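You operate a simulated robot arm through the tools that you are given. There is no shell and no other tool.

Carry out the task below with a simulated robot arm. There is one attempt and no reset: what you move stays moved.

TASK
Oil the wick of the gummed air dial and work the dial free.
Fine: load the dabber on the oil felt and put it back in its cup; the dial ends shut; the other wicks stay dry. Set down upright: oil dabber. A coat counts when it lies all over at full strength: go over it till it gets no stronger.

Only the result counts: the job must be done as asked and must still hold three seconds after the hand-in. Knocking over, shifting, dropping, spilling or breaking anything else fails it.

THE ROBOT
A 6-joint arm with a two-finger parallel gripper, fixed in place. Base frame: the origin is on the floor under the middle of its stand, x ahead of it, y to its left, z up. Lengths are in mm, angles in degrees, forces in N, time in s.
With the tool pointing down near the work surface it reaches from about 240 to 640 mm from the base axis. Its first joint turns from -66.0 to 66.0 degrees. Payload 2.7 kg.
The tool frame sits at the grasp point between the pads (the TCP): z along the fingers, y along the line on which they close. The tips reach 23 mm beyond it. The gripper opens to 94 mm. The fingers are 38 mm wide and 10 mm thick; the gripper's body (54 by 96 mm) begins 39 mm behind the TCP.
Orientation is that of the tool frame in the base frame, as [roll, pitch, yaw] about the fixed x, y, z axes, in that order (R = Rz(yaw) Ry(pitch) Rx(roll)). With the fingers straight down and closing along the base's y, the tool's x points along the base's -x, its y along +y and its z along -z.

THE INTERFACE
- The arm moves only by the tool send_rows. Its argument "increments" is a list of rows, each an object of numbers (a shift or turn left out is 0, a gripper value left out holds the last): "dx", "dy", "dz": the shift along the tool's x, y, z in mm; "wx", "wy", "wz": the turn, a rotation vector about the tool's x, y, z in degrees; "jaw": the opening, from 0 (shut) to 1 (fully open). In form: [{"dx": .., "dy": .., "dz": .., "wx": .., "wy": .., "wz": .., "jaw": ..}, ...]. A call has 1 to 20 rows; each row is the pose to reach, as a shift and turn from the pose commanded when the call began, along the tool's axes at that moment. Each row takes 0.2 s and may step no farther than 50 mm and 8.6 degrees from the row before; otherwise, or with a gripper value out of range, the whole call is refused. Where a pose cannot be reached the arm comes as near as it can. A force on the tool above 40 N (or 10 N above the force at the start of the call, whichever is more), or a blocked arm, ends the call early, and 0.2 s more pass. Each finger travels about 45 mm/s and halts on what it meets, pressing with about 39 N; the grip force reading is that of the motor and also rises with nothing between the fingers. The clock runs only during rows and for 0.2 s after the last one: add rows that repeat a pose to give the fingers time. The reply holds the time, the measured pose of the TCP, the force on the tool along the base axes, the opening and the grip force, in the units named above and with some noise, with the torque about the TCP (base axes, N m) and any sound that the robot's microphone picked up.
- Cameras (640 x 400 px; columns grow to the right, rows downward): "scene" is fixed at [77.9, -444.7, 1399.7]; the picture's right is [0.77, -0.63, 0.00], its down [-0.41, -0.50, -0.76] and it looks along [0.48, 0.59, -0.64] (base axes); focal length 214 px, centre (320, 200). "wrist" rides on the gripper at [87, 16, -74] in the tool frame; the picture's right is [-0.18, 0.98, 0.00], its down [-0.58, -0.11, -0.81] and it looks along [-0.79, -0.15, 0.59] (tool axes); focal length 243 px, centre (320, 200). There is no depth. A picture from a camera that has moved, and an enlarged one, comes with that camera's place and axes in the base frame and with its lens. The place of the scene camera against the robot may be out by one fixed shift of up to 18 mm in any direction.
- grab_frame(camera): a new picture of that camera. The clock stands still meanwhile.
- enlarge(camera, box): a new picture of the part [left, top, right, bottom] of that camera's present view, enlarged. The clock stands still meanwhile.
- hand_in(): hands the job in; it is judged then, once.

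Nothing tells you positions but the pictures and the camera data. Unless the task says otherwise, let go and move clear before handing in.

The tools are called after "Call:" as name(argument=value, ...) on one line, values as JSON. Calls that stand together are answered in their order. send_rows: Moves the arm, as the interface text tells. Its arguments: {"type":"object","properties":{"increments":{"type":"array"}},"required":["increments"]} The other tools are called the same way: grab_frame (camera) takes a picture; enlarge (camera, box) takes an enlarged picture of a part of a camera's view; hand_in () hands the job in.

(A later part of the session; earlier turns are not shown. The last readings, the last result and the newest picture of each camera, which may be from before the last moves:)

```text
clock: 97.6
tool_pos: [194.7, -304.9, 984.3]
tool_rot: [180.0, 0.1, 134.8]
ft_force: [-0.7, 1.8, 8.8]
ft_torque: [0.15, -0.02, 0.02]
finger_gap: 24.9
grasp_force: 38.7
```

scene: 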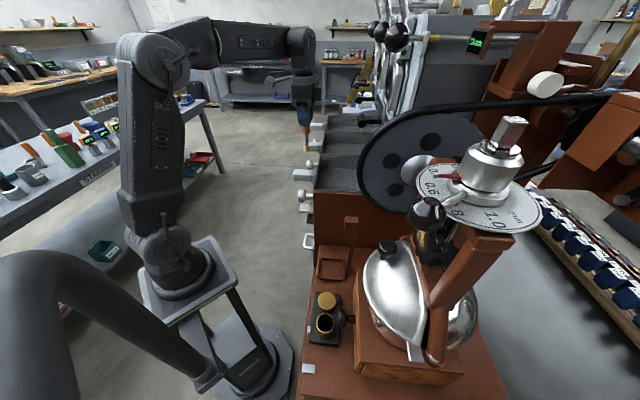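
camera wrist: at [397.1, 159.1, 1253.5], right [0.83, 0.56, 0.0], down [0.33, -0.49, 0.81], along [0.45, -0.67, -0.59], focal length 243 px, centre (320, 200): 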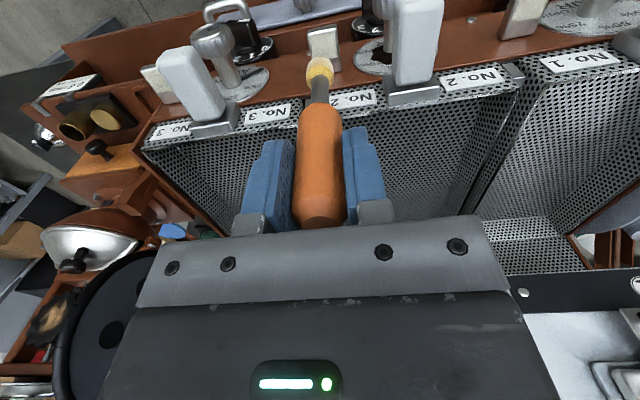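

Floor of the cup reached (8.8 N). I'll ease off slightly and open the fingers.

Call:
send_rows(increments=[{"dz": -0.4}, {"dz": -0.4}])

Call:
send_rows(increments=[{"jaw": 0.3}, {"jaw": 0.35}, {"jaw": 0.5}, {"jaw": 0.7}, {"jaw": 0.9}, {"jaw": 1}, {"jaw": 1}, {"jaw": 1}])

Call:
grab_frame(camera="wrist")

Call:
enlarge(camera="scene", box=[280, 240, 380, 350])

```text
clock: 98.2
tool_pos: [195.0, -307.1, 983.1]
tool_rot: [180.0, 0.1, 134.8]
ft_force: [-0.5, 0.3, 8.2]
ft_torque: [0.06, -0.09, 0.01]
finger_gap: 25.1
grasp_force: 38.3
```

```text
clock: 100.0
tool_pos: [193.5, -305.7, 983.8]
tool_rot: [-180.0, 0.1, 134.8]
ft_force: [-0.2, 0.0, 0.0]
ft_torque: [0.0, -0.01, -0.02]
finger_gap: 93.9
grasp_force: 0.1
```

```text
taken
camera wrist: at [144.9, -234.2, 1057.8], right [0.83, 0.56, 0.0], down [0.33, -0.49, 0.81], along [0.45, -0.67, -0.59], focal length 243 px, centre (320, 200)
```

wrist: 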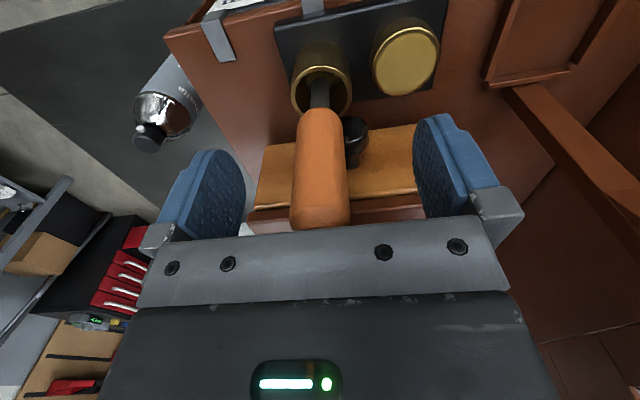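

```text
3.64 times, centred on (330, 295) of scene
camera zoom: at [77.9, -444.7, 1399.7], right [0.77, -0.63, 0.0], down [-0.41, -0.5, -0.76], along [0.48, 0.59, -0.64], focal length 780 px, centre (284, -146)
```

zoom: 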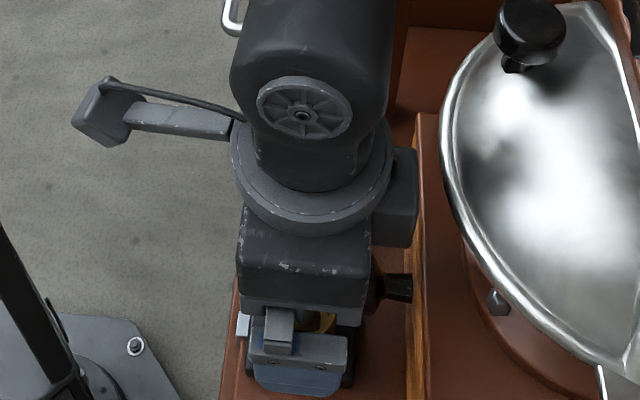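

The dabber stands in its cup, released. Now I retreat straight up and check that it stays upright.

Call:
send_rows(increments=[{"dz": -15}, {"dz": -40}, {"dz": -75}, {"dz": -115}, {"dx": 40, "dz": -140}, {"dx": 60, "dz": -155}, {"dx": 60, "dz": -155}])

Call:
enlarge(camera="wrist", box=[260, 0, 440, 150])

Call:
enlarge(camera="scene", box=[280, 240, 380, 350])

```text
clock: 101.6
tool_pos: [151.5, -262.7, 1139.0]
tool_rot: [-180.0, 0.0, 134.7]
ft_force: [-0.2, -0.7, -0.7]
ft_torque: [0.0, 0.01, -0.02]
finger_gap: 93.8
grasp_force: 0.1
```

```text
2.67 times, centred on (350, 75) of wrist
camera zoom: at [102.0, -191.7, 1213.3], right [0.83, 0.56, 0.0], down [0.33, -0.49, 0.81], along [0.45, -0.67, -0.59], focal length 647 px, centre (240, 533)
```

zoom: 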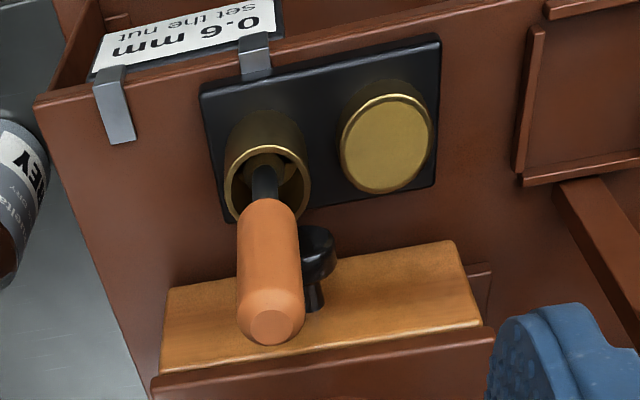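

```text
3.64 times, centred on (330, 295) of scene
camera zoom: at [77.8, -444.7, 1399.7], right [0.77, -0.63, 0.0], down [-0.41, -0.5, -0.76], along [0.48, 0.59, -0.64], focal length 780 px, centre (284, -146)
```

zoom: 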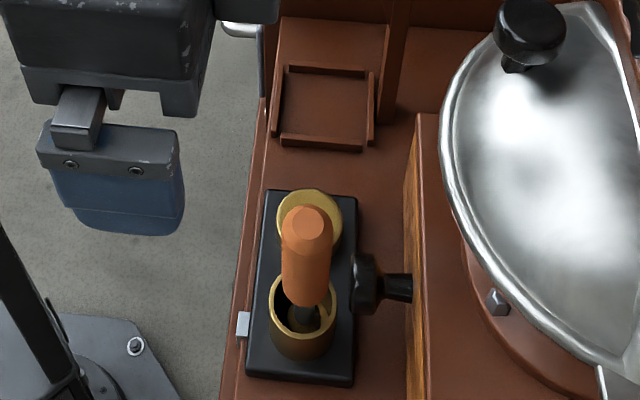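

The dabber stands upright in its cup as before. Next I go to the No. 2 dial: first travel high to a spot in front of it.

Call:
send_rows(increments=[{"dx": 9, "dy": 40, "dz": -5}, {"dx": 18, "dy": 82, "dz": -10}, {"dx": 27, "dy": 124, "dz": -20}, {"dx": 36, "dy": 166, "dz": -20}, {"dx": 46, "dy": 208, "dz": -20}, {"dx": 55, "dy": 250, "dz": -20}, {"dx": 64, "dy": 292, "dz": -20}, {"dx": 74, "dy": 334, "dz": -20}, {"dx": 83, "dy": 376, "dz": -20}, {"dx": 92, "dy": 418, "dz": -20}, {"dx": 101, "dy": 460, "dz": -20}, {"dx": 110, "dy": 500, "dz": -20}, {"dx": 115.7, "dy": 526, "dz": -20}, {"dx": 115.7, "dy": 526, "dz": -20}])

```text
clock: 104.6
tool_pos: [444.3, 191.6, 1158.4]
tool_rot: [180.0, 0.0, 134.8]
ft_force: [0.1, 0.6, -0.7]
ft_torque: [-0.02, 0.0, 0.01]
finger_gap: 94.2
grasp_force: 0.1
```

Now I tilt the tool and lower so the camera looks straight at the dial.

Call:
send_rows(increments=[{"dz": 33, "wy": -6}, {"dz": 66, "wy": -12}, {"dz": 100, "wy": -18}, {"dz": 133, "wy": -24}, {"dz": 166, "wy": -30}, {"dz": 198, "wy": -36}, {"dz": 198, "wy": -36}])

Call:
grab_frame(camera="wrist")

Call:
enlarge(camera="wrist", box=[220, 80, 420, 240])

```text
clock: 106.2
tool_pos: [442.8, 189.7, 960.3]
tool_rot: [180.0, 36.1, 134.9]
ft_force: [0.6, -0.3, -0.9]
ft_torque: [0.0, 0.05, 0.03]
finger_gap: 93.9
grasp_force: 0.0
```

```text
taken
camera wrist: at [374.2, 281.6, 969.7], right [0.8, 0.59, 0.11], down [-0.08, -0.07, 0.99], along [0.59, -0.81, -0.01], focal length 243 px, centre (320, 200)
```

wrist: 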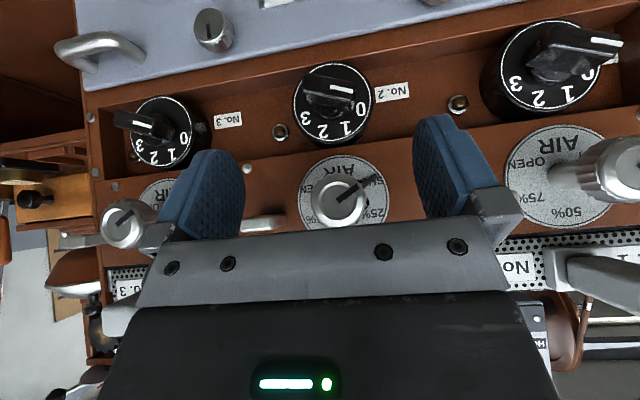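

```text
2.50 times, centred on (320, 160) of wrist
camera zoom: at [374.2, 281.6, 969.7], right [0.8, 0.59, 0.11], down [-0.08, -0.07, 0.99], along [0.59, -0.81, -0.01], focal length 606 px, centre (320, 300)
```

zoom: 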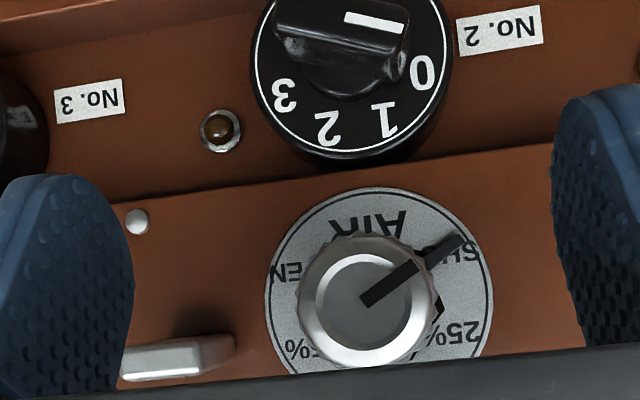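

I see the knob head-on: pointer on SHUT, dial axis at about d=450 mm along the panel, z≈969, knob front near (494,142). I'll tilt the tool to horizontal, aligned with the dial axis, with the jaws part open.

Call:
send_rows(increments=[{"dx": -2, "dy": 0.3, "dz": 0.5, "wy": -6, "jaw": 0.9}, {"dx": -5, "dy": 0.6, "dz": 1, "wy": -12, "jaw": 0.8}, {"dx": -7, "dy": 0.8, "dz": 1.5, "wy": -18, "jaw": 0.7}, {"dx": -10, "dy": 1.1, "dz": 2, "wy": -24}, {"dx": -12, "dy": 1.4, "dz": 2.5, "wy": -30}, {"dx": -15, "dy": 1.7, "dz": 3, "wy": -36}, {"dx": -17, "dy": 2, "dz": 4, "wy": -42}, {"dx": -20, "dy": 2.2, "dz": 4.5, "wy": -48}, {"dx": -22.3, "dy": 2.5, "dz": 5, "wy": -54}, {"dx": -22.3, "dy": 2.5, "dz": 5, "wy": -54}])

Call:
grab_frame(camera="wrist")

Call:
grab_frame(camera="scene")

```text
clock: 108.4
tool_pos: [461.5, 176.4, 969.7]
tool_rot: [7.0, 89.9, -38.2]
ft_force: [0.2, -0.2, 0.6]
ft_torque: [0.01, 0.01, -0.01]
finger_gap: 65.8
grasp_force: 0.1
```

```text
taken
camera wrist: at [419.6, 239.7, 882.7], right [0.7, 0.69, 0.18], down [-0.65, 0.5, 0.58], along [0.31, -0.52, 0.79], focal length 243 px, centre (320, 200)
```

wrist: 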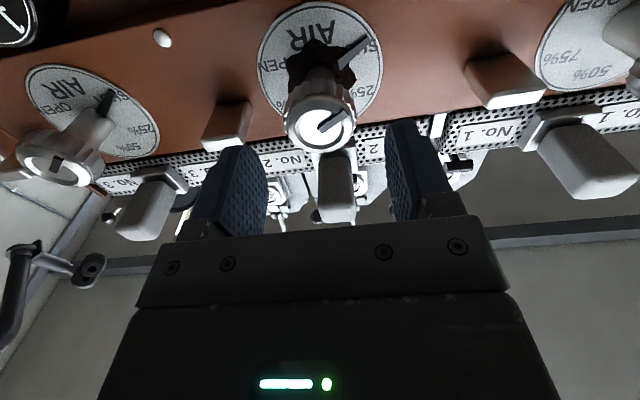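

```text
taken
```

scene: 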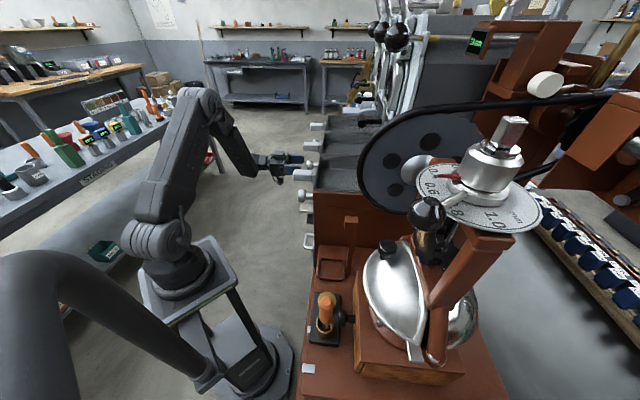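

The tool is horizontal and aligned with the dial axis; the view from below shows clear space around the knob. I approach along the axis.

Call:
send_rows(increments=[{"dz": 12}, {"dz": 24}, {"dz": 36}, {"dz": 46}, {"dz": 53}, {"dz": 53}])

Call:
grab_frame(camera="wrist")

Call:
enlarge(camera="scene", box=[240, 110, 360, 220])

```text
clock: 109.8
tool_pos: [497.7, 137.5, 970.5]
tool_rot: [-33.8, 90.0, -79.1]
ft_force: [0.2, -0.5, 0.3]
ft_torque: [0.02, 0.0, -0.02]
finger_gap: 66.0
grasp_force: 0.1
```

```text
taken
camera wrist: at [456.9, 201.8, 882.6], right [0.7, 0.69, 0.18], down [-0.65, 0.5, 0.58], along [0.31, -0.52, 0.79], focal length 243 px, centre (320, 200)
```

wrist: 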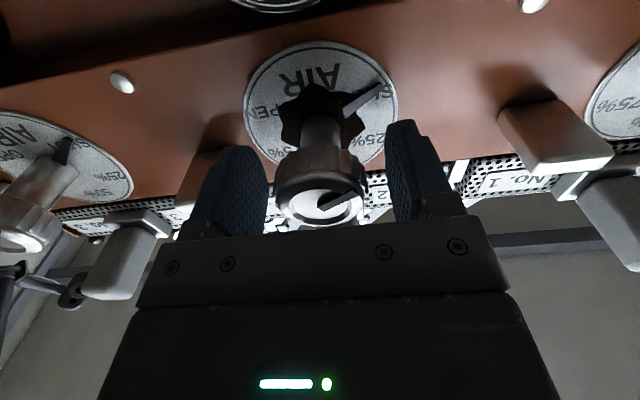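

```text
3.64 times, centred on (300, 165) of scene
camera zoom: at [77.9, -444.7, 1399.7], right [0.77, -0.63, 0.0], down [-0.41, -0.5, -0.76], along [0.48, 0.59, -0.64], focal length 780 px, centre (393, 327)
```

zoom: 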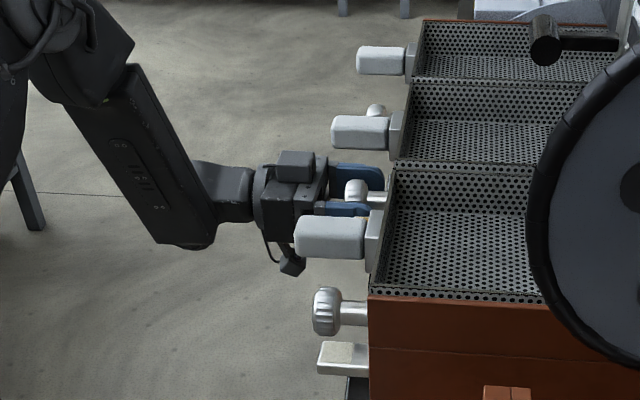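

The knob is centred between the fingers. Closing on it.

Call:
send_rows(increments=[{"jaw": 0}, {"jaw": 0}, {"jaw": 0}, {"jaw": 0}, {"jaw": 0}])

Call:
enlarge(camera="wrist", box=[200, 20, 460, 240])

```text
clock: 111.0
tool_pos: [498.0, 137.3, 968.5]
tool_rot: [152.8, 89.9, 107.6]
ft_force: [2.5, 0.3, -1.8]
ft_torque: [-0.02, -0.02, -0.05]
finger_gap: 39.1
grasp_force: 45.0
```

```text
1.82 times, centred on (330, 130) of wrist
camera zoom: at [456.9, 201.9, 882.7], right [0.7, 0.69, 0.18], down [-0.65, 0.5, 0.58], along [0.31, -0.52, 0.79], focal length 441 px, centre (302, 327)
```

zoom: 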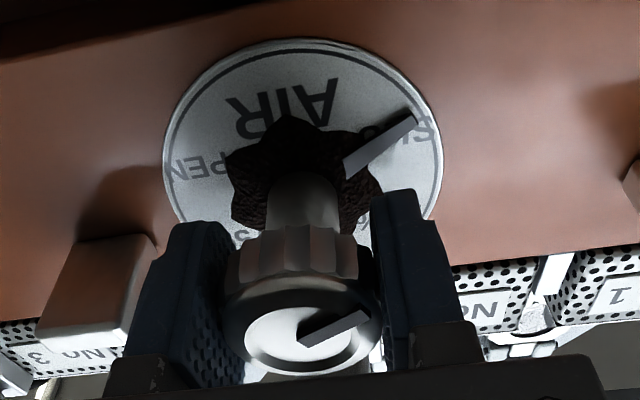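

Knob gripped (39 mm). I'll try a small turn in the opening direction and watch the torque.

Call:
send_rows(increments=[{"wz": 4}, {"wz": 8}, {"wz": 12}, {"wz": 12}])

Call:
enlarge(camera="wrist", box=[200, 20, 460, 240])

```text
clock: 112.0
tool_pos: [498.8, 139.0, 968.5]
tool_rot: [89.9, 77.9, 44.8]
ft_force: [5.8, 2.1, 0.5]
ft_torque: [0.34, 0.32, 0.12]
finger_gap: 39.2
grasp_force: 45.1
```

```text
1.82 times, centred on (330, 130) of wrist
camera zoom: at [469.5, 214.5, 888.0], right [0.65, 0.65, 0.39], down [-0.73, 0.41, 0.55], along [0.2, -0.64, 0.74], focal length 441 px, centre (302, 327)
```

zoom: 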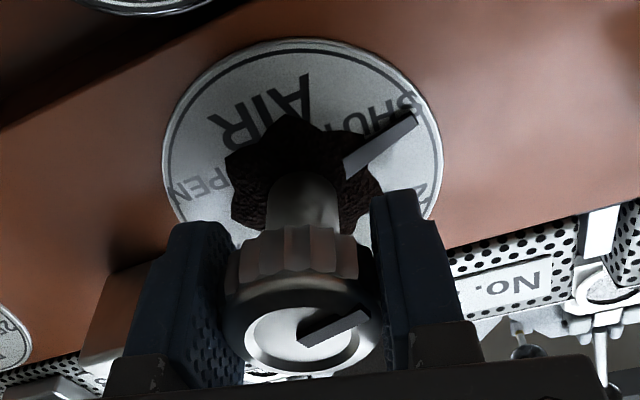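

The dial turns with the gripper. I continue opening to about 60° and watch.

Call:
send_rows(increments=[{"wz": 6}, {"wz": 12}, {"wz": 18}, {"wz": 24}, {"wz": 30}, {"wz": 36}, {"wz": 42}, {"wz": 48}, {"wz": 48}])

Call:
grab_frame(camera="wrist")

Call:
enlarge(camera="scene", box=[240, 110, 360, 220])

```text
clock: 112.4
tool_pos: [497.6, 137.6, 969.8]
tool_rot: [91.0, 74.3, 44.4]
ft_force: [-15.7, -0.9, 7.1]
ft_torque: [0.16, 0.12, -0.35]
finger_gap: 39.6
grasp_force: 45.1
out of reach, approached as far as the arm can: row 1, 2
stopped in row 2: the force on the tool passed its limit at 69 N (the readings are from after the stop); the commanded pose is now the measured one
```

```text
taken
camera wrist: at [475.0, 218.4, 890.7], right [0.65, 0.62, 0.44], down [-0.74, 0.4, 0.53], along [0.15, -0.68, 0.72], focal length 243 px, centre (320, 200)
```

wrist: 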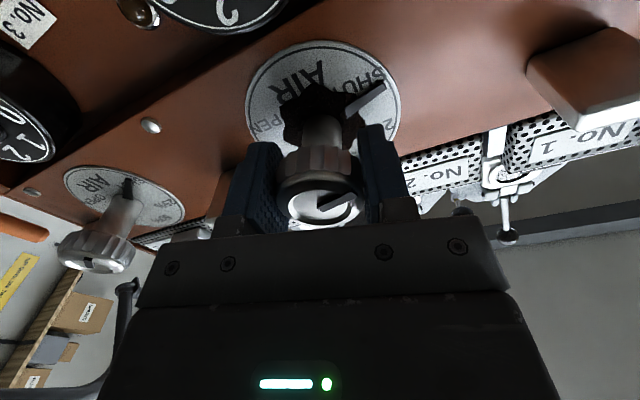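

```text
3.64 times, centred on (300, 165) of scene
camera zoom: at [77.3, -444.8, 1399.7], right [0.77, -0.63, 0.0], down [-0.41, -0.5, -0.76], along [0.49, 0.59, -0.64], focal length 780 px, centre (393, 327)
```

zoom: 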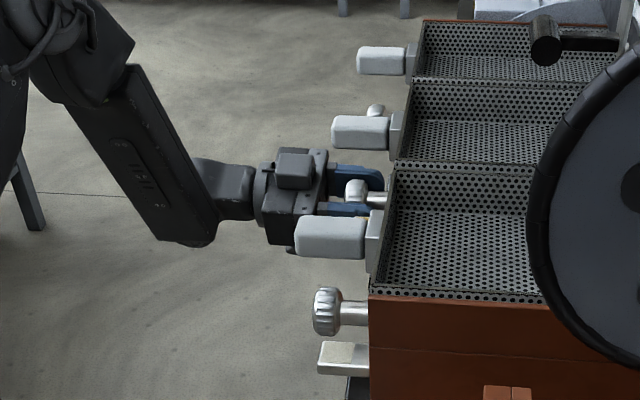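

The wrist's last joint hits its limit after about +16°, so I need to grip with the tool rolled the other way. The dial did move ~16°. I'll release, then roll the tool back the other way around the knob axis.

Call:
send_rows(increments=[{"jaw": 0.5}, {"jaw": 0.56}, {"jaw": 0.56}])

Call:
send_rows(increments=[{"wz": 0}, {"wz": -4}, {"wz": -8}, {"wz": -12}, {"wz": -15.7}, {"wz": -15.7}])

Call:
enlarge(camera="wrist", box=[200, 20, 460, 240])

```text
clock: 113.2
tool_pos: [499.2, 138.4, 969.4]
tool_rot: [91.3, 74.3, 44.9]
ft_force: [0.4, -0.1, 0.1]
ft_torque: [-0.03, 0.0, 0.02]
finger_gap: 52.2
grasp_force: 0.2
```

```text
clock: 114.6
tool_pos: [499.6, 137.7, 970.1]
tool_rot: [-171.0, 89.7, 142.8]
ft_force: [-0.3, -0.2, 0.1]
ft_torque: [0.01, -0.03, 0.0]
finger_gap: 52.5
grasp_force: 0.0
```

```text
1.82 times, centred on (330, 130) of wrist
camera zoom: at [459.0, 203.2, 882.4], right [0.71, 0.68, 0.18], down [-0.63, 0.51, 0.59], along [0.3, -0.53, 0.79], focal length 441 px, centre (302, 327)
```

zoom: 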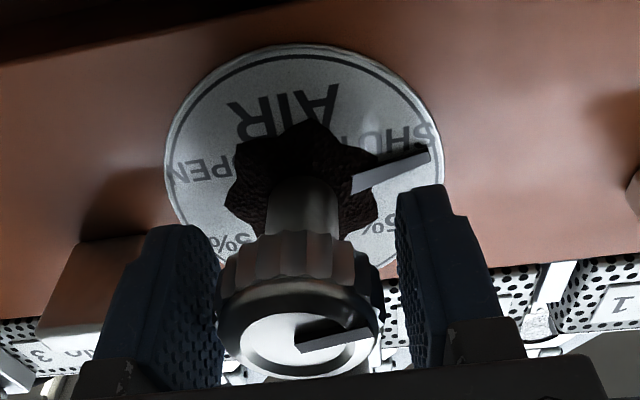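

The dial sits about 15° off SHUT now. I'll fine-correct the alignment and roll the (part-open) gripper around the knob the other way to gain turning range.

Call:
send_rows(increments=[{"dx": 0.4, "dy": -0.8, "wx": -1}, {"dx": 0.4, "dy": -0.8, "wx": -1}])

Call:
send_rows(increments=[{"wz": -8}, {"wz": -16}, {"wz": -24}, {"wz": -32}, {"wz": -40}, {"wz": -48}, {"wz": -56}, {"wz": -64}, {"wz": -72}, {"wz": -80}, {"wz": -88}, {"wz": -88}])

Call:
grab_frame(camera="wrist")

Call:
enlarge(camera="scene", box=[240, 110, 360, 220])

```text
clock: 115.2
tool_pos: [498.8, 138.5, 967.3]
tool_rot: [179.0, 89.6, 133.7]
ft_force: [0.1, -0.2, 0.1]
ft_torque: [0.0, 0.01, -0.01]
finger_gap: 52.7
grasp_force: 0.1
```

```text
clock: 117.8
tool_pos: [498.8, 137.0, 968.7]
tool_rot: [-90.3, 1.9, -135.4]
ft_force: [0.2, 0.1, 0.4]
ft_torque: [0.03, 0.01, -0.01]
finger_gap: 52.6
grasp_force: 0.1
```

```text
taken
camera wrist: at [385.0, 129.8, 949.8], right [0.15, 0.16, -0.98], down [-0.15, 0.98, 0.13], along [0.98, 0.13, 0.17], focal length 243 px, centre (320, 200)
```

wrist: 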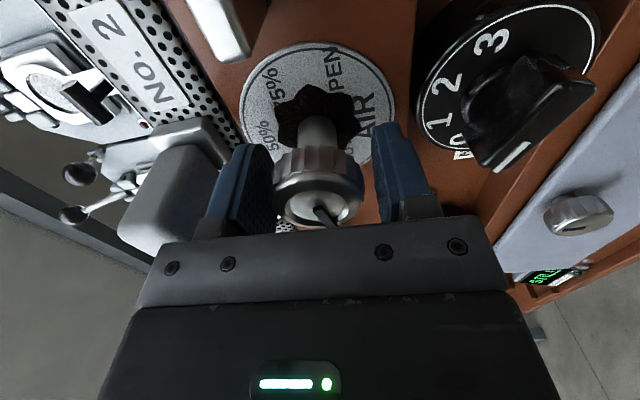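

```text
3.64 times, centred on (300, 165) of scene
camera zoom: at [77.9, -444.7, 1399.7], right [0.77, -0.63, 0.0], down [-0.41, -0.5, -0.76], along [0.48, 0.59, -0.64], focal length 780 px, centre (393, 327)
```

zoom: 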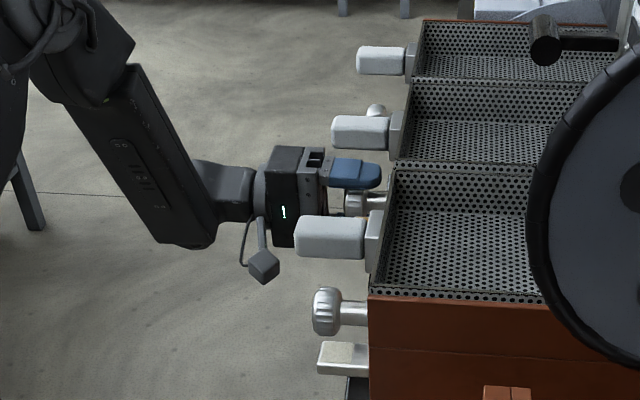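

Rolled 88° with no contact. I continue rolling the gripper further the same way.

Call:
send_rows(increments=[{"wz": -8}, {"wz": -16}, {"wz": -24}, {"wz": -32}, {"wz": -40}, {"wz": -48}, {"wz": -56}, {"wz": -64}, {"wz": -72}, {"wz": -80}, {"wz": -88}, {"wz": -96}, {"wz": -104}, {"wz": -112}, {"wz": -112}])

Call:
grab_frame(camera="wrist")

Call:
enlarge(camera="scene", box=[240, 110, 360, 220])

```text
clock: 121.0
tool_pos: [499.2, 138.4, 968.7]
tool_rot: [91.1, -69.9, 43.6]
ft_force: [1.0, -0.1, -0.1]
ft_torque: [-0.02, 0.0, -0.01]
finger_gap: 52.8
grasp_force: 0.0
```

```text
taken
camera wrist: at [457.3, 200.1, 1055.6], right [-0.7, -0.69, 0.16], down [-0.64, 0.51, -0.58], along [0.32, -0.51, -0.8], focal length 243 px, centre (320, 200)
```

wrist: 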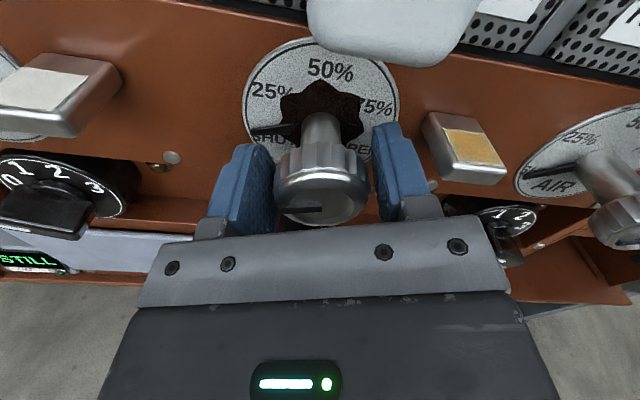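

```text
3.64 times, centred on (300, 165) of scene
camera zoom: at [77.9, -444.7, 1399.7], right [0.77, -0.63, 0.0], down [-0.41, -0.5, -0.76], along [0.48, 0.59, -0.64], focal length 780 px, centre (393, 327)
```

zoom: 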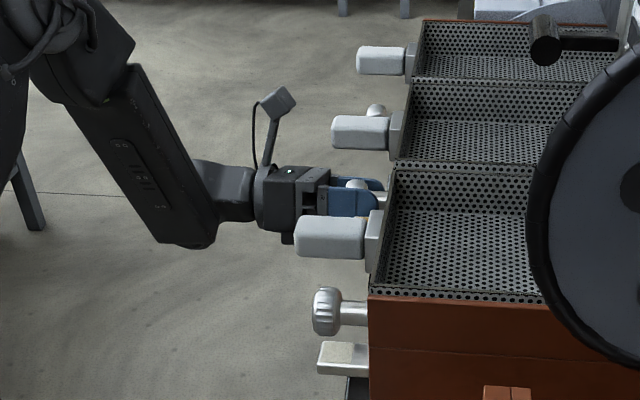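

The camera now looks from above: the pointer sits just off SHUT, and the oiled wick 2 is visible. I'll roll a bit more and grip the knob.

Call:
send_rows(increments=[{"wz": -5}, {"wz": -10}, {"wz": -10}])

Call:
send_rows(increments=[{"jaw": 0}, {"jaw": 0}, {"jaw": 0}, {"jaw": 0}])

Call:
enlarge(camera="wrist", box=[200, 20, 460, 240])

```text
clock: 121.8
tool_pos: [499.4, 138.6, 968.2]
tool_rot: [90.6, -59.9, 44.0]
ft_force: [-0.8, 0.0, -0.4]
ft_torque: [0.01, 0.0, 0.02]
finger_gap: 52.7
grasp_force: 0.0
```

```text
clock: 122.8
tool_pos: [498.0, 138.0, 968.8]
tool_rot: [90.6, -60.0, 44.0]
ft_force: [-15.9, -8.1, 10.1]
ft_torque: [-0.08, -0.13, -0.15]
finger_gap: 39.1
grasp_force: 45.0
```

```text
1.82 times, centred on (330, 130) of wrist
camera zoom: at [467.2, 210.0, 1052.4], right [-0.67, -0.66, 0.33], down [-0.71, 0.44, -0.55], along [0.22, -0.61, -0.76], focal length 441 px, centre (302, 327)
```

zoom: 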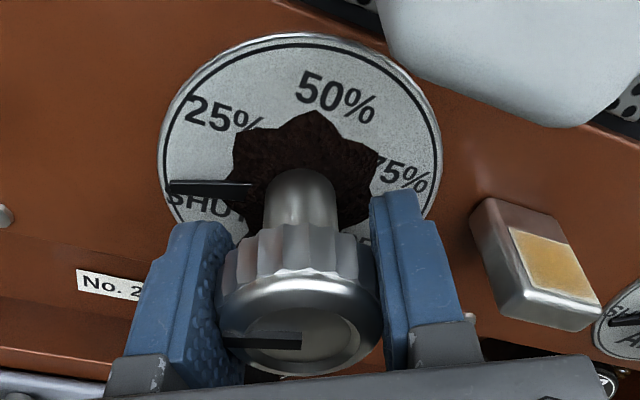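

The grip shows ~20 N along the closing axis, meaning a ~1 mm offset. I'll shift to relieve it.

Call:
send_rows(increments=[{"dy": 0.6}, {"dy": 1.1}, {"dy": 1.1}])

```text
clock: 123.6
tool_pos: [497.3, 137.2, 970.1]
tool_rot: [90.8, -60.1, 44.0]
ft_force: [-0.7, -2.7, 5.6]
ft_torque: [0.27, 0.28, -0.28]
finger_gap: 39.0
grasp_force: 45.4
```

Relieved. Now turning towards OPEN in steps while monitoring the forces.

Call:
send_rows(increments=[{"wz": 6}, {"wz": 12}, {"wz": 18}, {"wz": 24}, {"wz": 24}])

Call:
enlarge(camera="wrist", box=[200, 20, 460, 240])

```text
clock: 124.8
tool_pos: [497.9, 136.2, 967.5]
tool_rot: [94.0, -84.2, 40.7]
ft_force: [13.7, -0.1, 3.8]
ft_torque: [0.81, 0.8, -0.05]
finger_gap: 39.2
grasp_force: 45.2
```

```text
1.82 times, centred on (330, 130) of wrist
camera zoom: at [441.4, 184.2, 1057.1], right [-0.71, -0.7, -0.08], down [-0.53, 0.61, -0.58], along [0.46, -0.37, -0.81], focal length 441 px, centre (302, 327)
```

zoom: 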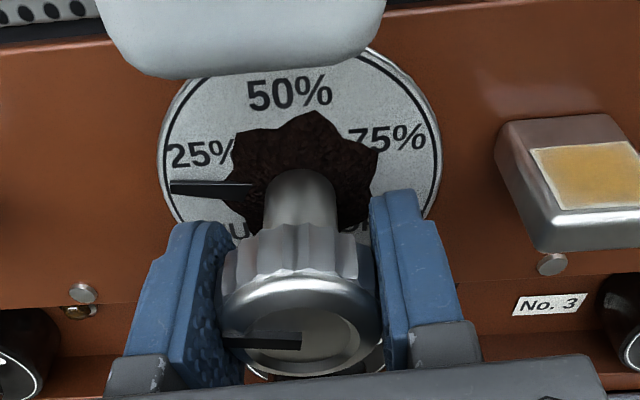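

The dial turns freely with the tool (pointer nearing 25%). There's a bending torque of about 1.1 N·m building up, so I'll relieve it with a slight tilt before continuing.

Call:
send_rows(increments=[{"wy": -0.4}, {"wy": -0.8}, {"wy": -0.8}])

```text
clock: 125.6
tool_pos: [497.9, 136.6, 969.4]
tool_rot: [101.2, -83.9, 33.5]
ft_force: [19.0, 2.3, -2.4]
ft_torque: [-0.93, -0.93, -0.07]
finger_gap: 39.1
grasp_force: 45.1
```

Call:
send_rows(increments=[{"wy": 0.2, "dy": -0.4, "dz": 0.3}, {"wy": 0.42, "dy": -0.8, "dz": 0.5}, {"wy": 0.42, "dy": -0.8, "dz": 0.5}])

```text
clock: 126.4
tool_pos: [498.3, 137.6, 968.4]
tool_rot: [96.9, -84.0, 37.7]
ft_force: [0.8, 3.4, 5.1]
ft_torque: [0.88, 0.89, -0.29]
finger_gap: 38.7
grasp_force: 44.9
```

These torques are just pad friction about the finger axis, harmless. I continue turning towards OPEN.

Call:
send_rows(increments=[{"wz": 7}, {"wz": 14}, {"wz": 21}, {"wz": 28}, {"wz": 35}, {"wz": 42}, {"wz": 42}])

Call:
enlarge(camera="wrist", box=[200, 20, 460, 240])

```text
clock: 128.0
tool_pos: [498.9, 136.8, 969.5]
tool_rot: [-91.2, -53.8, -134.3]
ft_force: [5.2, 5.5, 3.5]
ft_torque: [0.59, 0.59, 0.59]
finger_gap: 39.2
grasp_force: 45.1
```

```text
1.82 times, centred on (330, 130) of wrist
camera zoom: at [401.6, 144.6, 1030.1], right [-0.49, -0.47, -0.73], down [-0.26, 0.88, -0.39], along [0.83, 0.0, -0.56], focal length 441 px, centre (302, 327)
```

zoom: 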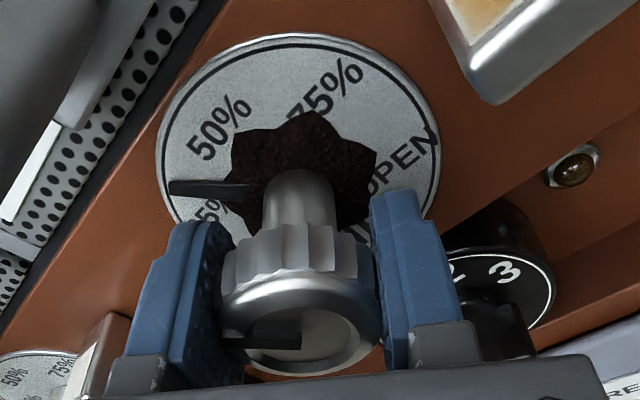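

Turning well (pointer between 25% and 50%), forces low. Continuing.

Call:
send_rows(increments=[{"wz": 8}, {"wz": 16}, {"wz": 24}, {"wz": 32}, {"wz": 40}, {"wz": 48}, {"wz": 56}, {"wz": 56}])

Call:
grab_frame(camera="wrist")

```text
clock: 129.8
tool_pos: [498.7, 139.0, 970.6]
tool_rot: [-90.6, 2.2, -135.3]
ft_force: [11.6, 11.5, 12.1]
ft_torque: [0.2, 0.17, 0.38]
finger_gap: 38.8
grasp_force: 44.9
```

```text
taken
camera wrist: at [385.8, 130.1, 950.9], right [0.15, 0.16, -0.97], down [-0.16, 0.98, 0.14], along [0.98, 0.13, 0.17], focal length 243 px, centre (320, 200)
```

wrist: 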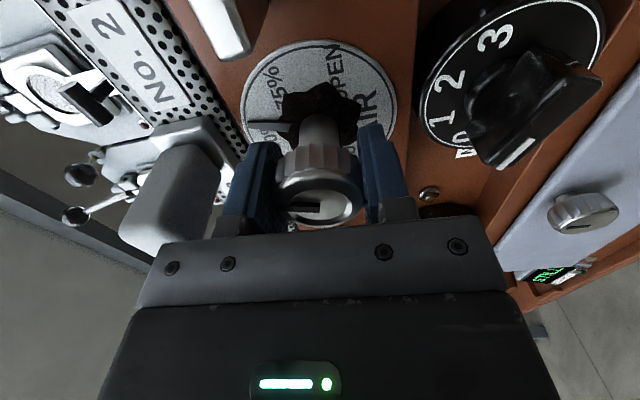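

I relieve the ~20 N side force with a small shift, then continue.

Call:
send_rows(increments=[{"dx": -0.5, "dy": -0.4}, {"dx": -1, "dy": -0.8}, {"dx": -1, "dy": -0.8}])

```text
clock: 130.6
tool_pos: [500.0, 137.5, 970.2]
tool_rot: [-90.5, 2.0, -135.4]
ft_force: [-0.5, 6.0, 13.1]
ft_torque: [-0.2, -0.16, 1.12]
finger_gap: 39.1
grasp_force: 44.9
```

Call:
send_rows(increments=[{"dy": -0.7}, {"dy": -0.7, "wz": 6}, {"dy": -0.7, "wz": 12}, {"dy": -0.7, "wz": 18}, {"dy": -0.7, "wz": 24}, {"dy": -0.7, "wz": 24}])

```text
clock: 132.0
tool_pos: [499.3, 137.7, 969.3]
tool_rot: [-90.9, 26.0, -135.8]
ft_force: [-7.1, 3.6, 5.3]
ft_torque: [-0.35, -0.31, 0.9]
finger_gap: 39.2
grasp_force: 44.8
```

Forces are low (≈9 N). Continuing to turn towards OPEN.

Call:
send_rows(increments=[{"wz": 8}, {"wz": 16}, {"wz": 24}, {"wz": 32}, {"wz": 40}, {"wz": 40}])

Call:
grab_frame(camera="wrist")

```text
clock: 133.4
tool_pos: [500.5, 137.1, 971.5]
tool_rot: [-91.9, 66.1, -137.3]
ft_force: [-18.0, -1.8, 7.7]
ft_torque: [0.51, 0.49, 0.55]
finger_gap: 38.8
grasp_force: 44.8
```

```text
taken
camera wrist: at [431.7, 176.7, 885.7], right [0.69, 0.68, -0.23], down [-0.46, 0.66, 0.59], along [0.55, -0.3, 0.78], focal length 243 px, centre (320, 200)
```

wrist: 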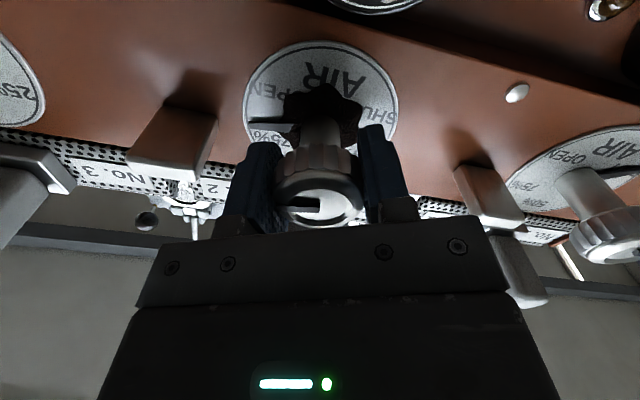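

Nearly at OPEN. I shift to relieve and finish turning to about OPEN.

Call:
send_rows(increments=[{"dy": -0.5, "dz": -0.3}, {"dy": -0.9, "dz": -0.5}, {"dy": -0.9, "dz": -0.5, "wz": 6}, {"dy": -0.9, "dz": -0.5, "wz": 12}, {"dy": -0.9, "dz": -0.5, "wz": 18}, {"dy": -0.9, "dz": -0.5, "wz": 24}, {"dy": -0.9, "dz": -0.5, "wz": 24}])

Call:
enlarge(camera="wrist", box=[200, 20, 460, 240])

```text
clock: 135.0
tool_pos: [498.0, 137.4, 970.3]
tool_rot: [167.9, 89.2, 122.5]
ft_force: [10.9, -0.4, 0.6]
ft_torque: [0.86, 0.88, 0.12]
finger_gap: 39.1
grasp_force: 45.0
```

```text
1.82 times, centred on (330, 130) of wrist
camera zoom: at [457.4, 202.2, 885.0], right [0.7, 0.69, 0.19], down [-0.64, 0.49, 0.59], along [0.32, -0.53, 0.78], focal length 441 px, centre (302, 327)
```

zoom: 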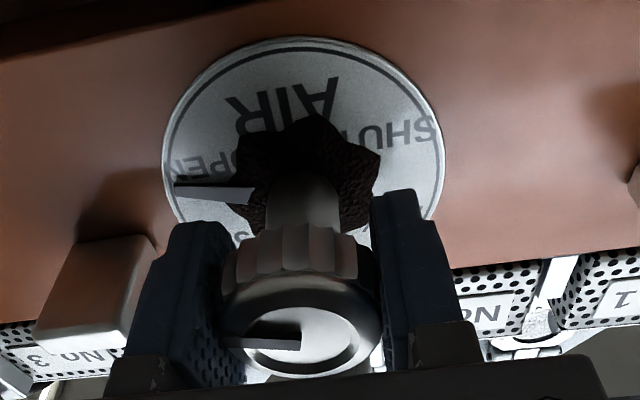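

Call:
send_rows(increments=[{"wz": 4}, {"wz": 8}, {"wz": 12}, {"wz": 12}])

Call:
enlarge(camera="wrist", box=[200, 20, 460, 240])

```text
clock: 136.0
tool_pos: [498.2, 137.5, 969.5]
tool_rot: [93.6, 77.9, 48.1]
ft_force: [12.1, -2.2, -1.7]
ft_torque: [0.39, 0.37, 0.39]
finger_gap: 38.9
grasp_force: 44.7
```

```text
1.82 times, centred on (330, 130) of wrist
camera zoom: at [469.8, 214.3, 890.2], right [0.66, 0.64, 0.39], down [-0.72, 0.41, 0.56], along [0.2, -0.65, 0.74], focal length 441 px, centre (302, 327)
```

zoom: 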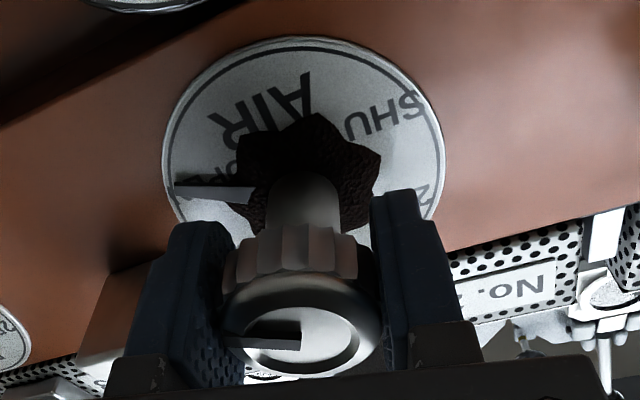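

The pointer reached OPEN. The gum is still visible, so I'll work it back towards SHUT.

Call:
send_rows(increments=[{"wz": -8}, {"wz": -16}, {"wz": -24}, {"wz": -32}, {"wz": -40}, {"wz": -48}, {"wz": -56}, {"wz": -56}])

```text
clock: 137.8
tool_pos: [500.0, 137.8, 971.1]
tool_rot: [-91.3, 46.0, -136.3]
ft_force: [18.7, 0.3, -6.7]
ft_torque: [0.43, 0.37, -0.71]
finger_gap: 39.2
grasp_force: 45.1
```

Call:
send_rows(increments=[{"dy": 0.7, "dz": 0.5}, {"dy": 0.7, "dz": 0.5, "wz": -8}, {"dy": 0.7, "dz": 0.5, "wz": -16}, {"dy": 0.7, "dz": 0.5, "wz": -24}, {"dy": 0.7, "dz": 0.5, "wz": -32}, {"dy": 0.7, "dz": 0.5, "wz": -40}, {"dy": 0.7, "dz": 0.5, "wz": -48}, {"dy": 0.7, "dz": 0.5, "wz": -48}])

```text
clock: 139.6
tool_pos: [499.7, 138.3, 969.7]
tool_rot: [-90.7, -2.2, -135.3]
ft_force: [8.8, 5.6, -11.5]
ft_torque: [-0.28, -0.31, -1.02]
finger_gap: 38.8
grasp_force: 45.1
```

Call:
send_rows(increments=[{"dx": -0.5, "dy": 0.5}, {"dx": -0.5, "dy": 0.5, "wz": -8}, {"dx": -0.5, "dy": 0.5, "wz": -16}, {"dx": -0.5, "dy": 0.5, "wz": -24}, {"dx": -0.5, "dy": 0.5, "wz": -32}, {"dx": -0.5, "dy": 0.5, "wz": -40}, {"dx": -0.5, "dy": 0.5, "wz": -48}, {"dx": -0.5, "dy": 0.5, "wz": -48}])

Call:
grab_frame(camera="wrist")

```text
clock: 141.4
tool_pos: [498.7, 138.8, 970.3]
tool_rot: [-91.2, -50.1, -134.6]
ft_force: [-15.8, -1.8, -10.4]
ft_torque: [-0.75, -0.75, -0.38]
finger_gap: 39.1
grasp_force: 45.0
```

```text
taken
camera wrist: at [399.0, 142.2, 1026.2], right [-0.46, -0.44, -0.77], down [-0.24, 0.9, -0.37], along [0.85, 0.02, -0.52], focal length 243 px, centre (320, 200)
```

wrist: 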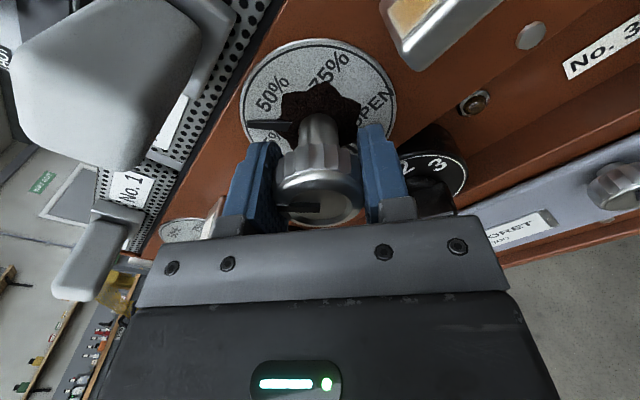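

Call:
send_rows(increments=[{"dy": 0.7, "dz": -0.4}, {"dy": 0.7, "dz": -0.4, "wz": -8}, {"dy": 0.7, "dz": -0.4, "wz": -16}, {"dy": 0.7, "dz": -0.4, "wz": -24}, {"dy": 0.7, "dz": -0.4, "wz": -32}, {"dy": 0.7, "dz": -0.4, "wz": -40}, {"dy": 0.7, "dz": -0.4, "wz": -48}, {"dy": 0.7, "dz": -0.4, "wz": -48}])

Call:
grab_frame(camera="wrist")

```text
clock: 143.2
tool_pos: [498.6, 137.1, 968.8]
tool_rot: [95.5, -81.8, 39.1]
ft_force: [-9.1, -13.0, -10.2]
ft_torque: [-0.77, -0.81, 0.27]
finger_gap: 39.0
grasp_force: 44.6
```

```text
taken
camera wrist: at [444.7, 186.4, 1057.9], right [-0.71, -0.7, -0.04], down [-0.55, 0.6, -0.58], along [0.43, -0.39, -0.81], focal length 243 px, centre (320, 200)
```

wrist: 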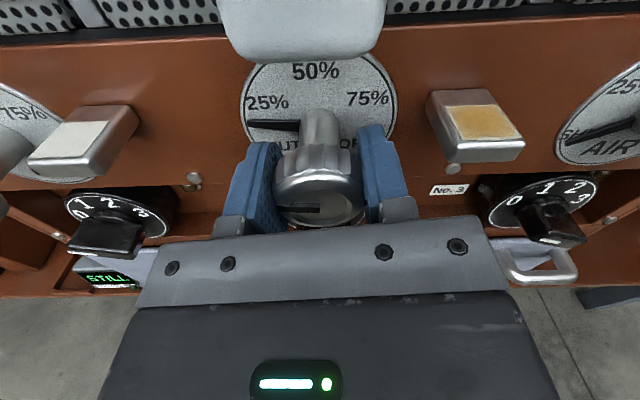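

The gum has disappeared: the dial has been freed. Now I finish turning it back to SHUT.

Call:
send_rows(increments=[{"dx": -0.5, "dy": 0.6}, {"dx": -0.5, "dy": 0.6, "wz": -6}, {"dx": -0.5, "dy": 0.6, "wz": -12}, {"dx": -0.5, "dy": 0.6, "wz": -18}, {"dx": -0.5, "dy": 0.6, "wz": -24}, {"dx": -0.5, "dy": 0.6, "wz": -30}, {"dx": -0.5, "dy": 0.6, "wz": -34}, {"dx": -0.5, "dy": 0.6, "wz": -34}])

Call:
enlarge(camera="wrist", box=[200, 20, 460, 240])

```text
clock: 145.0
tool_pos: [498.9, 137.6, 970.4]
tool_rot: [91.2, -48.0, 43.6]
ft_force: [-6.6, -9.0, 1.4]
ft_torque: [0.28, 0.26, -0.46]
finger_gap: 38.9
grasp_force: 45.1
```

```text
1.82 times, centred on (330, 130) of wrist
camera zoom: at [479.6, 221.0, 1045.3], right [-0.6, -0.6, 0.52], down [-0.79, 0.36, -0.49], along [0.11, -0.71, -0.7], focal length 441 px, centre (302, 327)
```

zoom: 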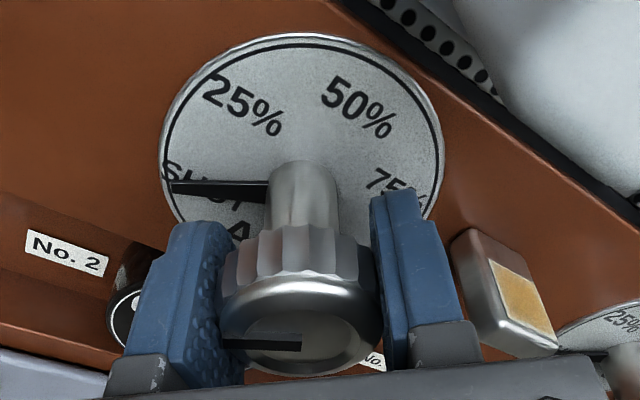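

The pointer now lies over SHUT. I'll nudge further in small steps to find the shut stop.

Call:
send_rows(increments=[{"wz": -2}, {"wz": -4}, {"wz": -4}])

Call:
enlarge(camera="wrist", box=[200, 20, 460, 240])

```text
clock: 145.8
tool_pos: [499.0, 138.2, 969.6]
tool_rot: [91.1, -44.1, 43.8]
ft_force: [-4.8, -8.0, 1.5]
ft_torque: [0.64, -0.32, -0.27]
finger_gap: 39.1
grasp_force: 45.0
```

```text
1.82 times, centred on (330, 130) of wrist
camera zoom: at [483.1, 224.6, 1042.0], right [-0.58, -0.58, 0.58], down [-0.81, 0.34, -0.47], along [0.08, -0.74, -0.67], focal length 441 px, centre (302, 327)
```

zoom: 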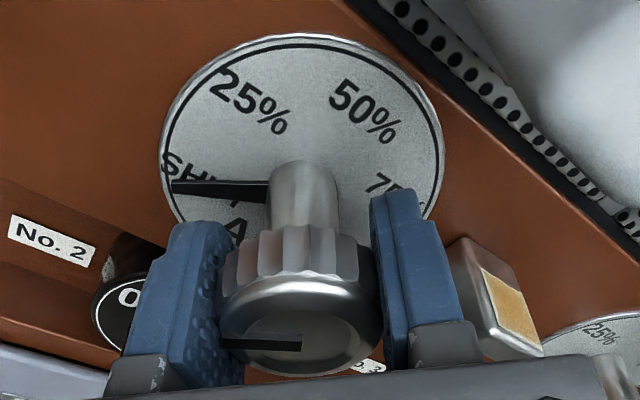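

The torque about the axis (~0.7 N·m resisting) shows the dial is against its SHUT stop. I'll release the knob and back straight out.

Call:
send_rows(increments=[{"jaw": 0.5}, {"jaw": 0.6}, {"jaw": 0.6}, {"jaw": 0.6}])

Call:
enlarge(camera="wrist", box=[200, 20, 460, 240])

```text
clock: 146.8
tool_pos: [497.9, 137.8, 969.5]
tool_rot: [91.0, -44.0, 43.9]
ft_force: [0.0, 0.8, 0.0]
ft_torque: [-0.03, 0.02, -0.04]
finger_gap: 56.3
grasp_force: 0.1
```

```text
1.82 times, centred on (330, 130) of wrist
camera zoom: at [483.1, 224.9, 1041.5], right [-0.58, -0.58, 0.58], down [-0.81, 0.34, -0.47], along [0.08, -0.74, -0.66], focal length 441 px, centre (302, 327)
```

zoom: 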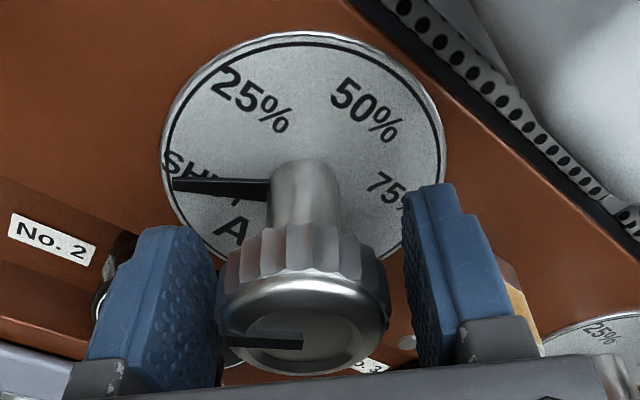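

Released cleanly. Backing straight out away from the panel.

Call:
send_rows(increments=[{"dz": -10}, {"dz": -30}, {"dz": -55}, {"dz": -80}, {"dz": -105}, {"dz": -105}])

Call:
grab_frame(camera="wrist")

Call:
enlarge(camera="wrist", box=[200, 0, 480, 220])

Call:
grab_frame(camera="scene")

```text
clock: 148.2
tool_pos: [423.7, 213.0, 970.2]
tool_rot: [91.0, -44.1, 43.9]
ft_force: [-0.5, 0.5, 0.3]
ft_torque: [0.0, 0.01, -0.03]
finger_gap: 56.4
grasp_force: 0.1
```

```text
taken
camera wrist: at [408.8, 300.0, 1043.5], right [-0.58, -0.58, 0.58], down [-0.81, 0.34, -0.47], along [0.08, -0.74, -0.66], focal length 243 px, centre (320, 200)
```

wrist: 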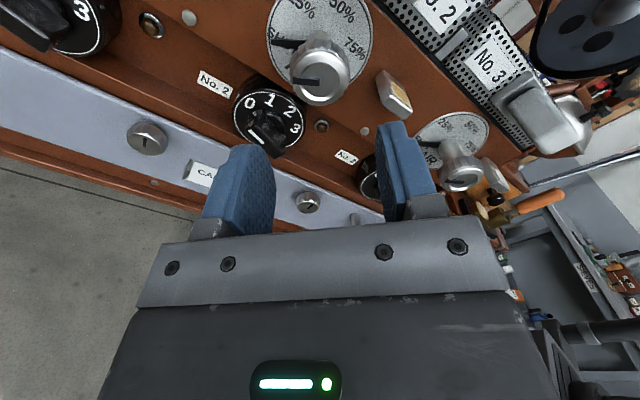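

```text
1.82 times, centred on (340, 110) of wrist
camera zoom: at [408.8, 300.0, 1043.5], right [-0.58, -0.58, 0.58], down [-0.81, 0.34, -0.47], along [0.08, -0.74, -0.66], focal length 441 px, centre (284, 364)
```

zoom: 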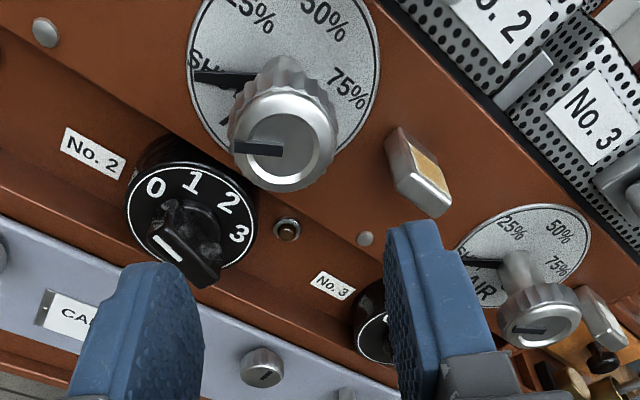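

```text
taken
```

scene: 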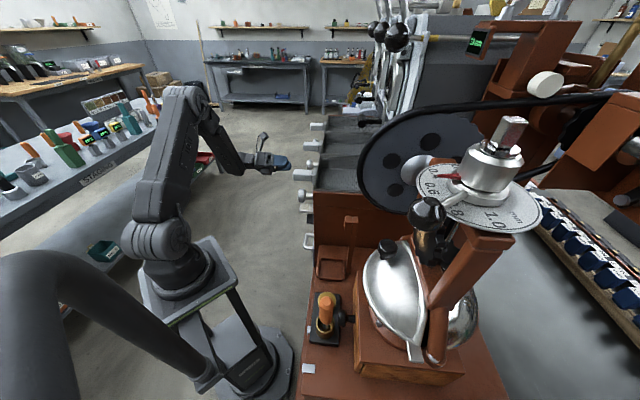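

The gum is gone and the pointer is on SHUT like its neighbour. I'll zoom in to compare the pointers, and check the dabber and wicks.

Call:
enlarge(camera="wrist", box=[255, 0, 385, 100])

Call:
enlarge(camera="wrist", box=[400, 90, 530, 200])

Call:
enlarge(camera="scene", box=[280, 240, 380, 350])

Call:
enlarge(camera="scene", box=[240, 90, 360, 250])

```text
4.00 times, centred on (320, 50) of wrist
camera zoom: at [408.8, 300.0, 1043.5], right [-0.58, -0.58, 0.58], down [-0.81, 0.34, -0.47], along [0.08, -0.74, -0.66], focal length 970 px, centre (320, 800)
```

zoom: 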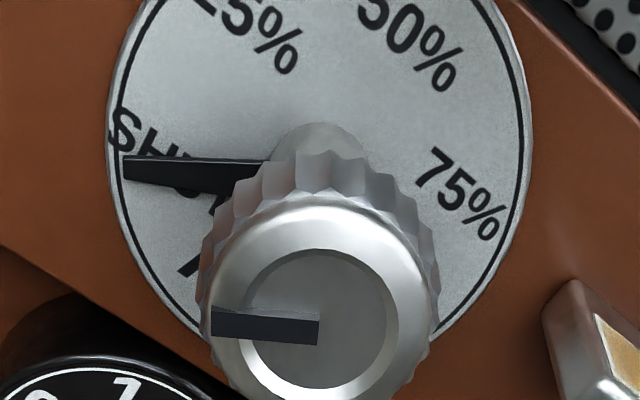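

```text
3.64 times, centred on (465, 145) of wrist
camera zoom: at [408.8, 300.0, 1043.5], right [-0.58, -0.58, 0.58], down [-0.81, 0.34, -0.47], along [0.08, -0.74, -0.66], focal length 882 px, centre (-207, 400)
```

zoom: 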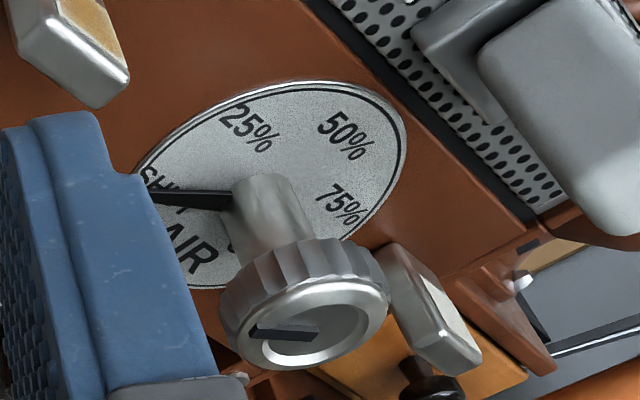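

```text
3.64 times, centred on (330, 295) of scene
camera zoom: at [77.9, -444.7, 1399.7], right [0.77, -0.63, 0.0], down [-0.41, -0.5, -0.76], along [0.48, 0.59, -0.64], focal length 780 px, centre (284, -146)
```

zoom: 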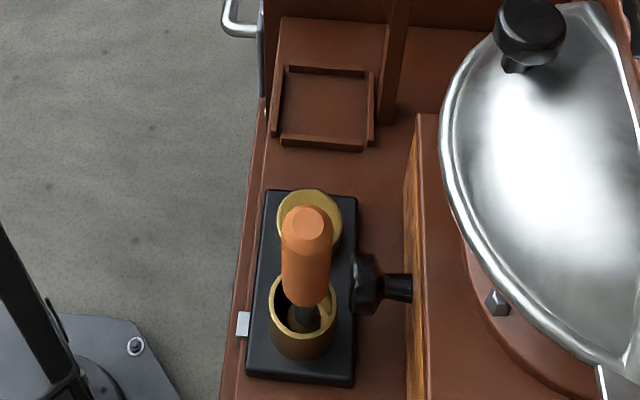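

```text
2.50 times, centred on (300, 170) of scene
camera zoom: at [77.9, -444.7, 1399.7], right [0.77, -0.63, 0.0], down [-0.41, -0.5, -0.76], along [0.48, 0.59, -0.64], focal length 536 px, centre (370, 275)
```

zoom: 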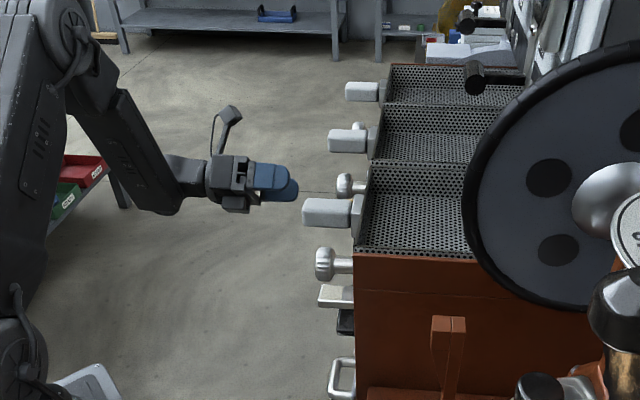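

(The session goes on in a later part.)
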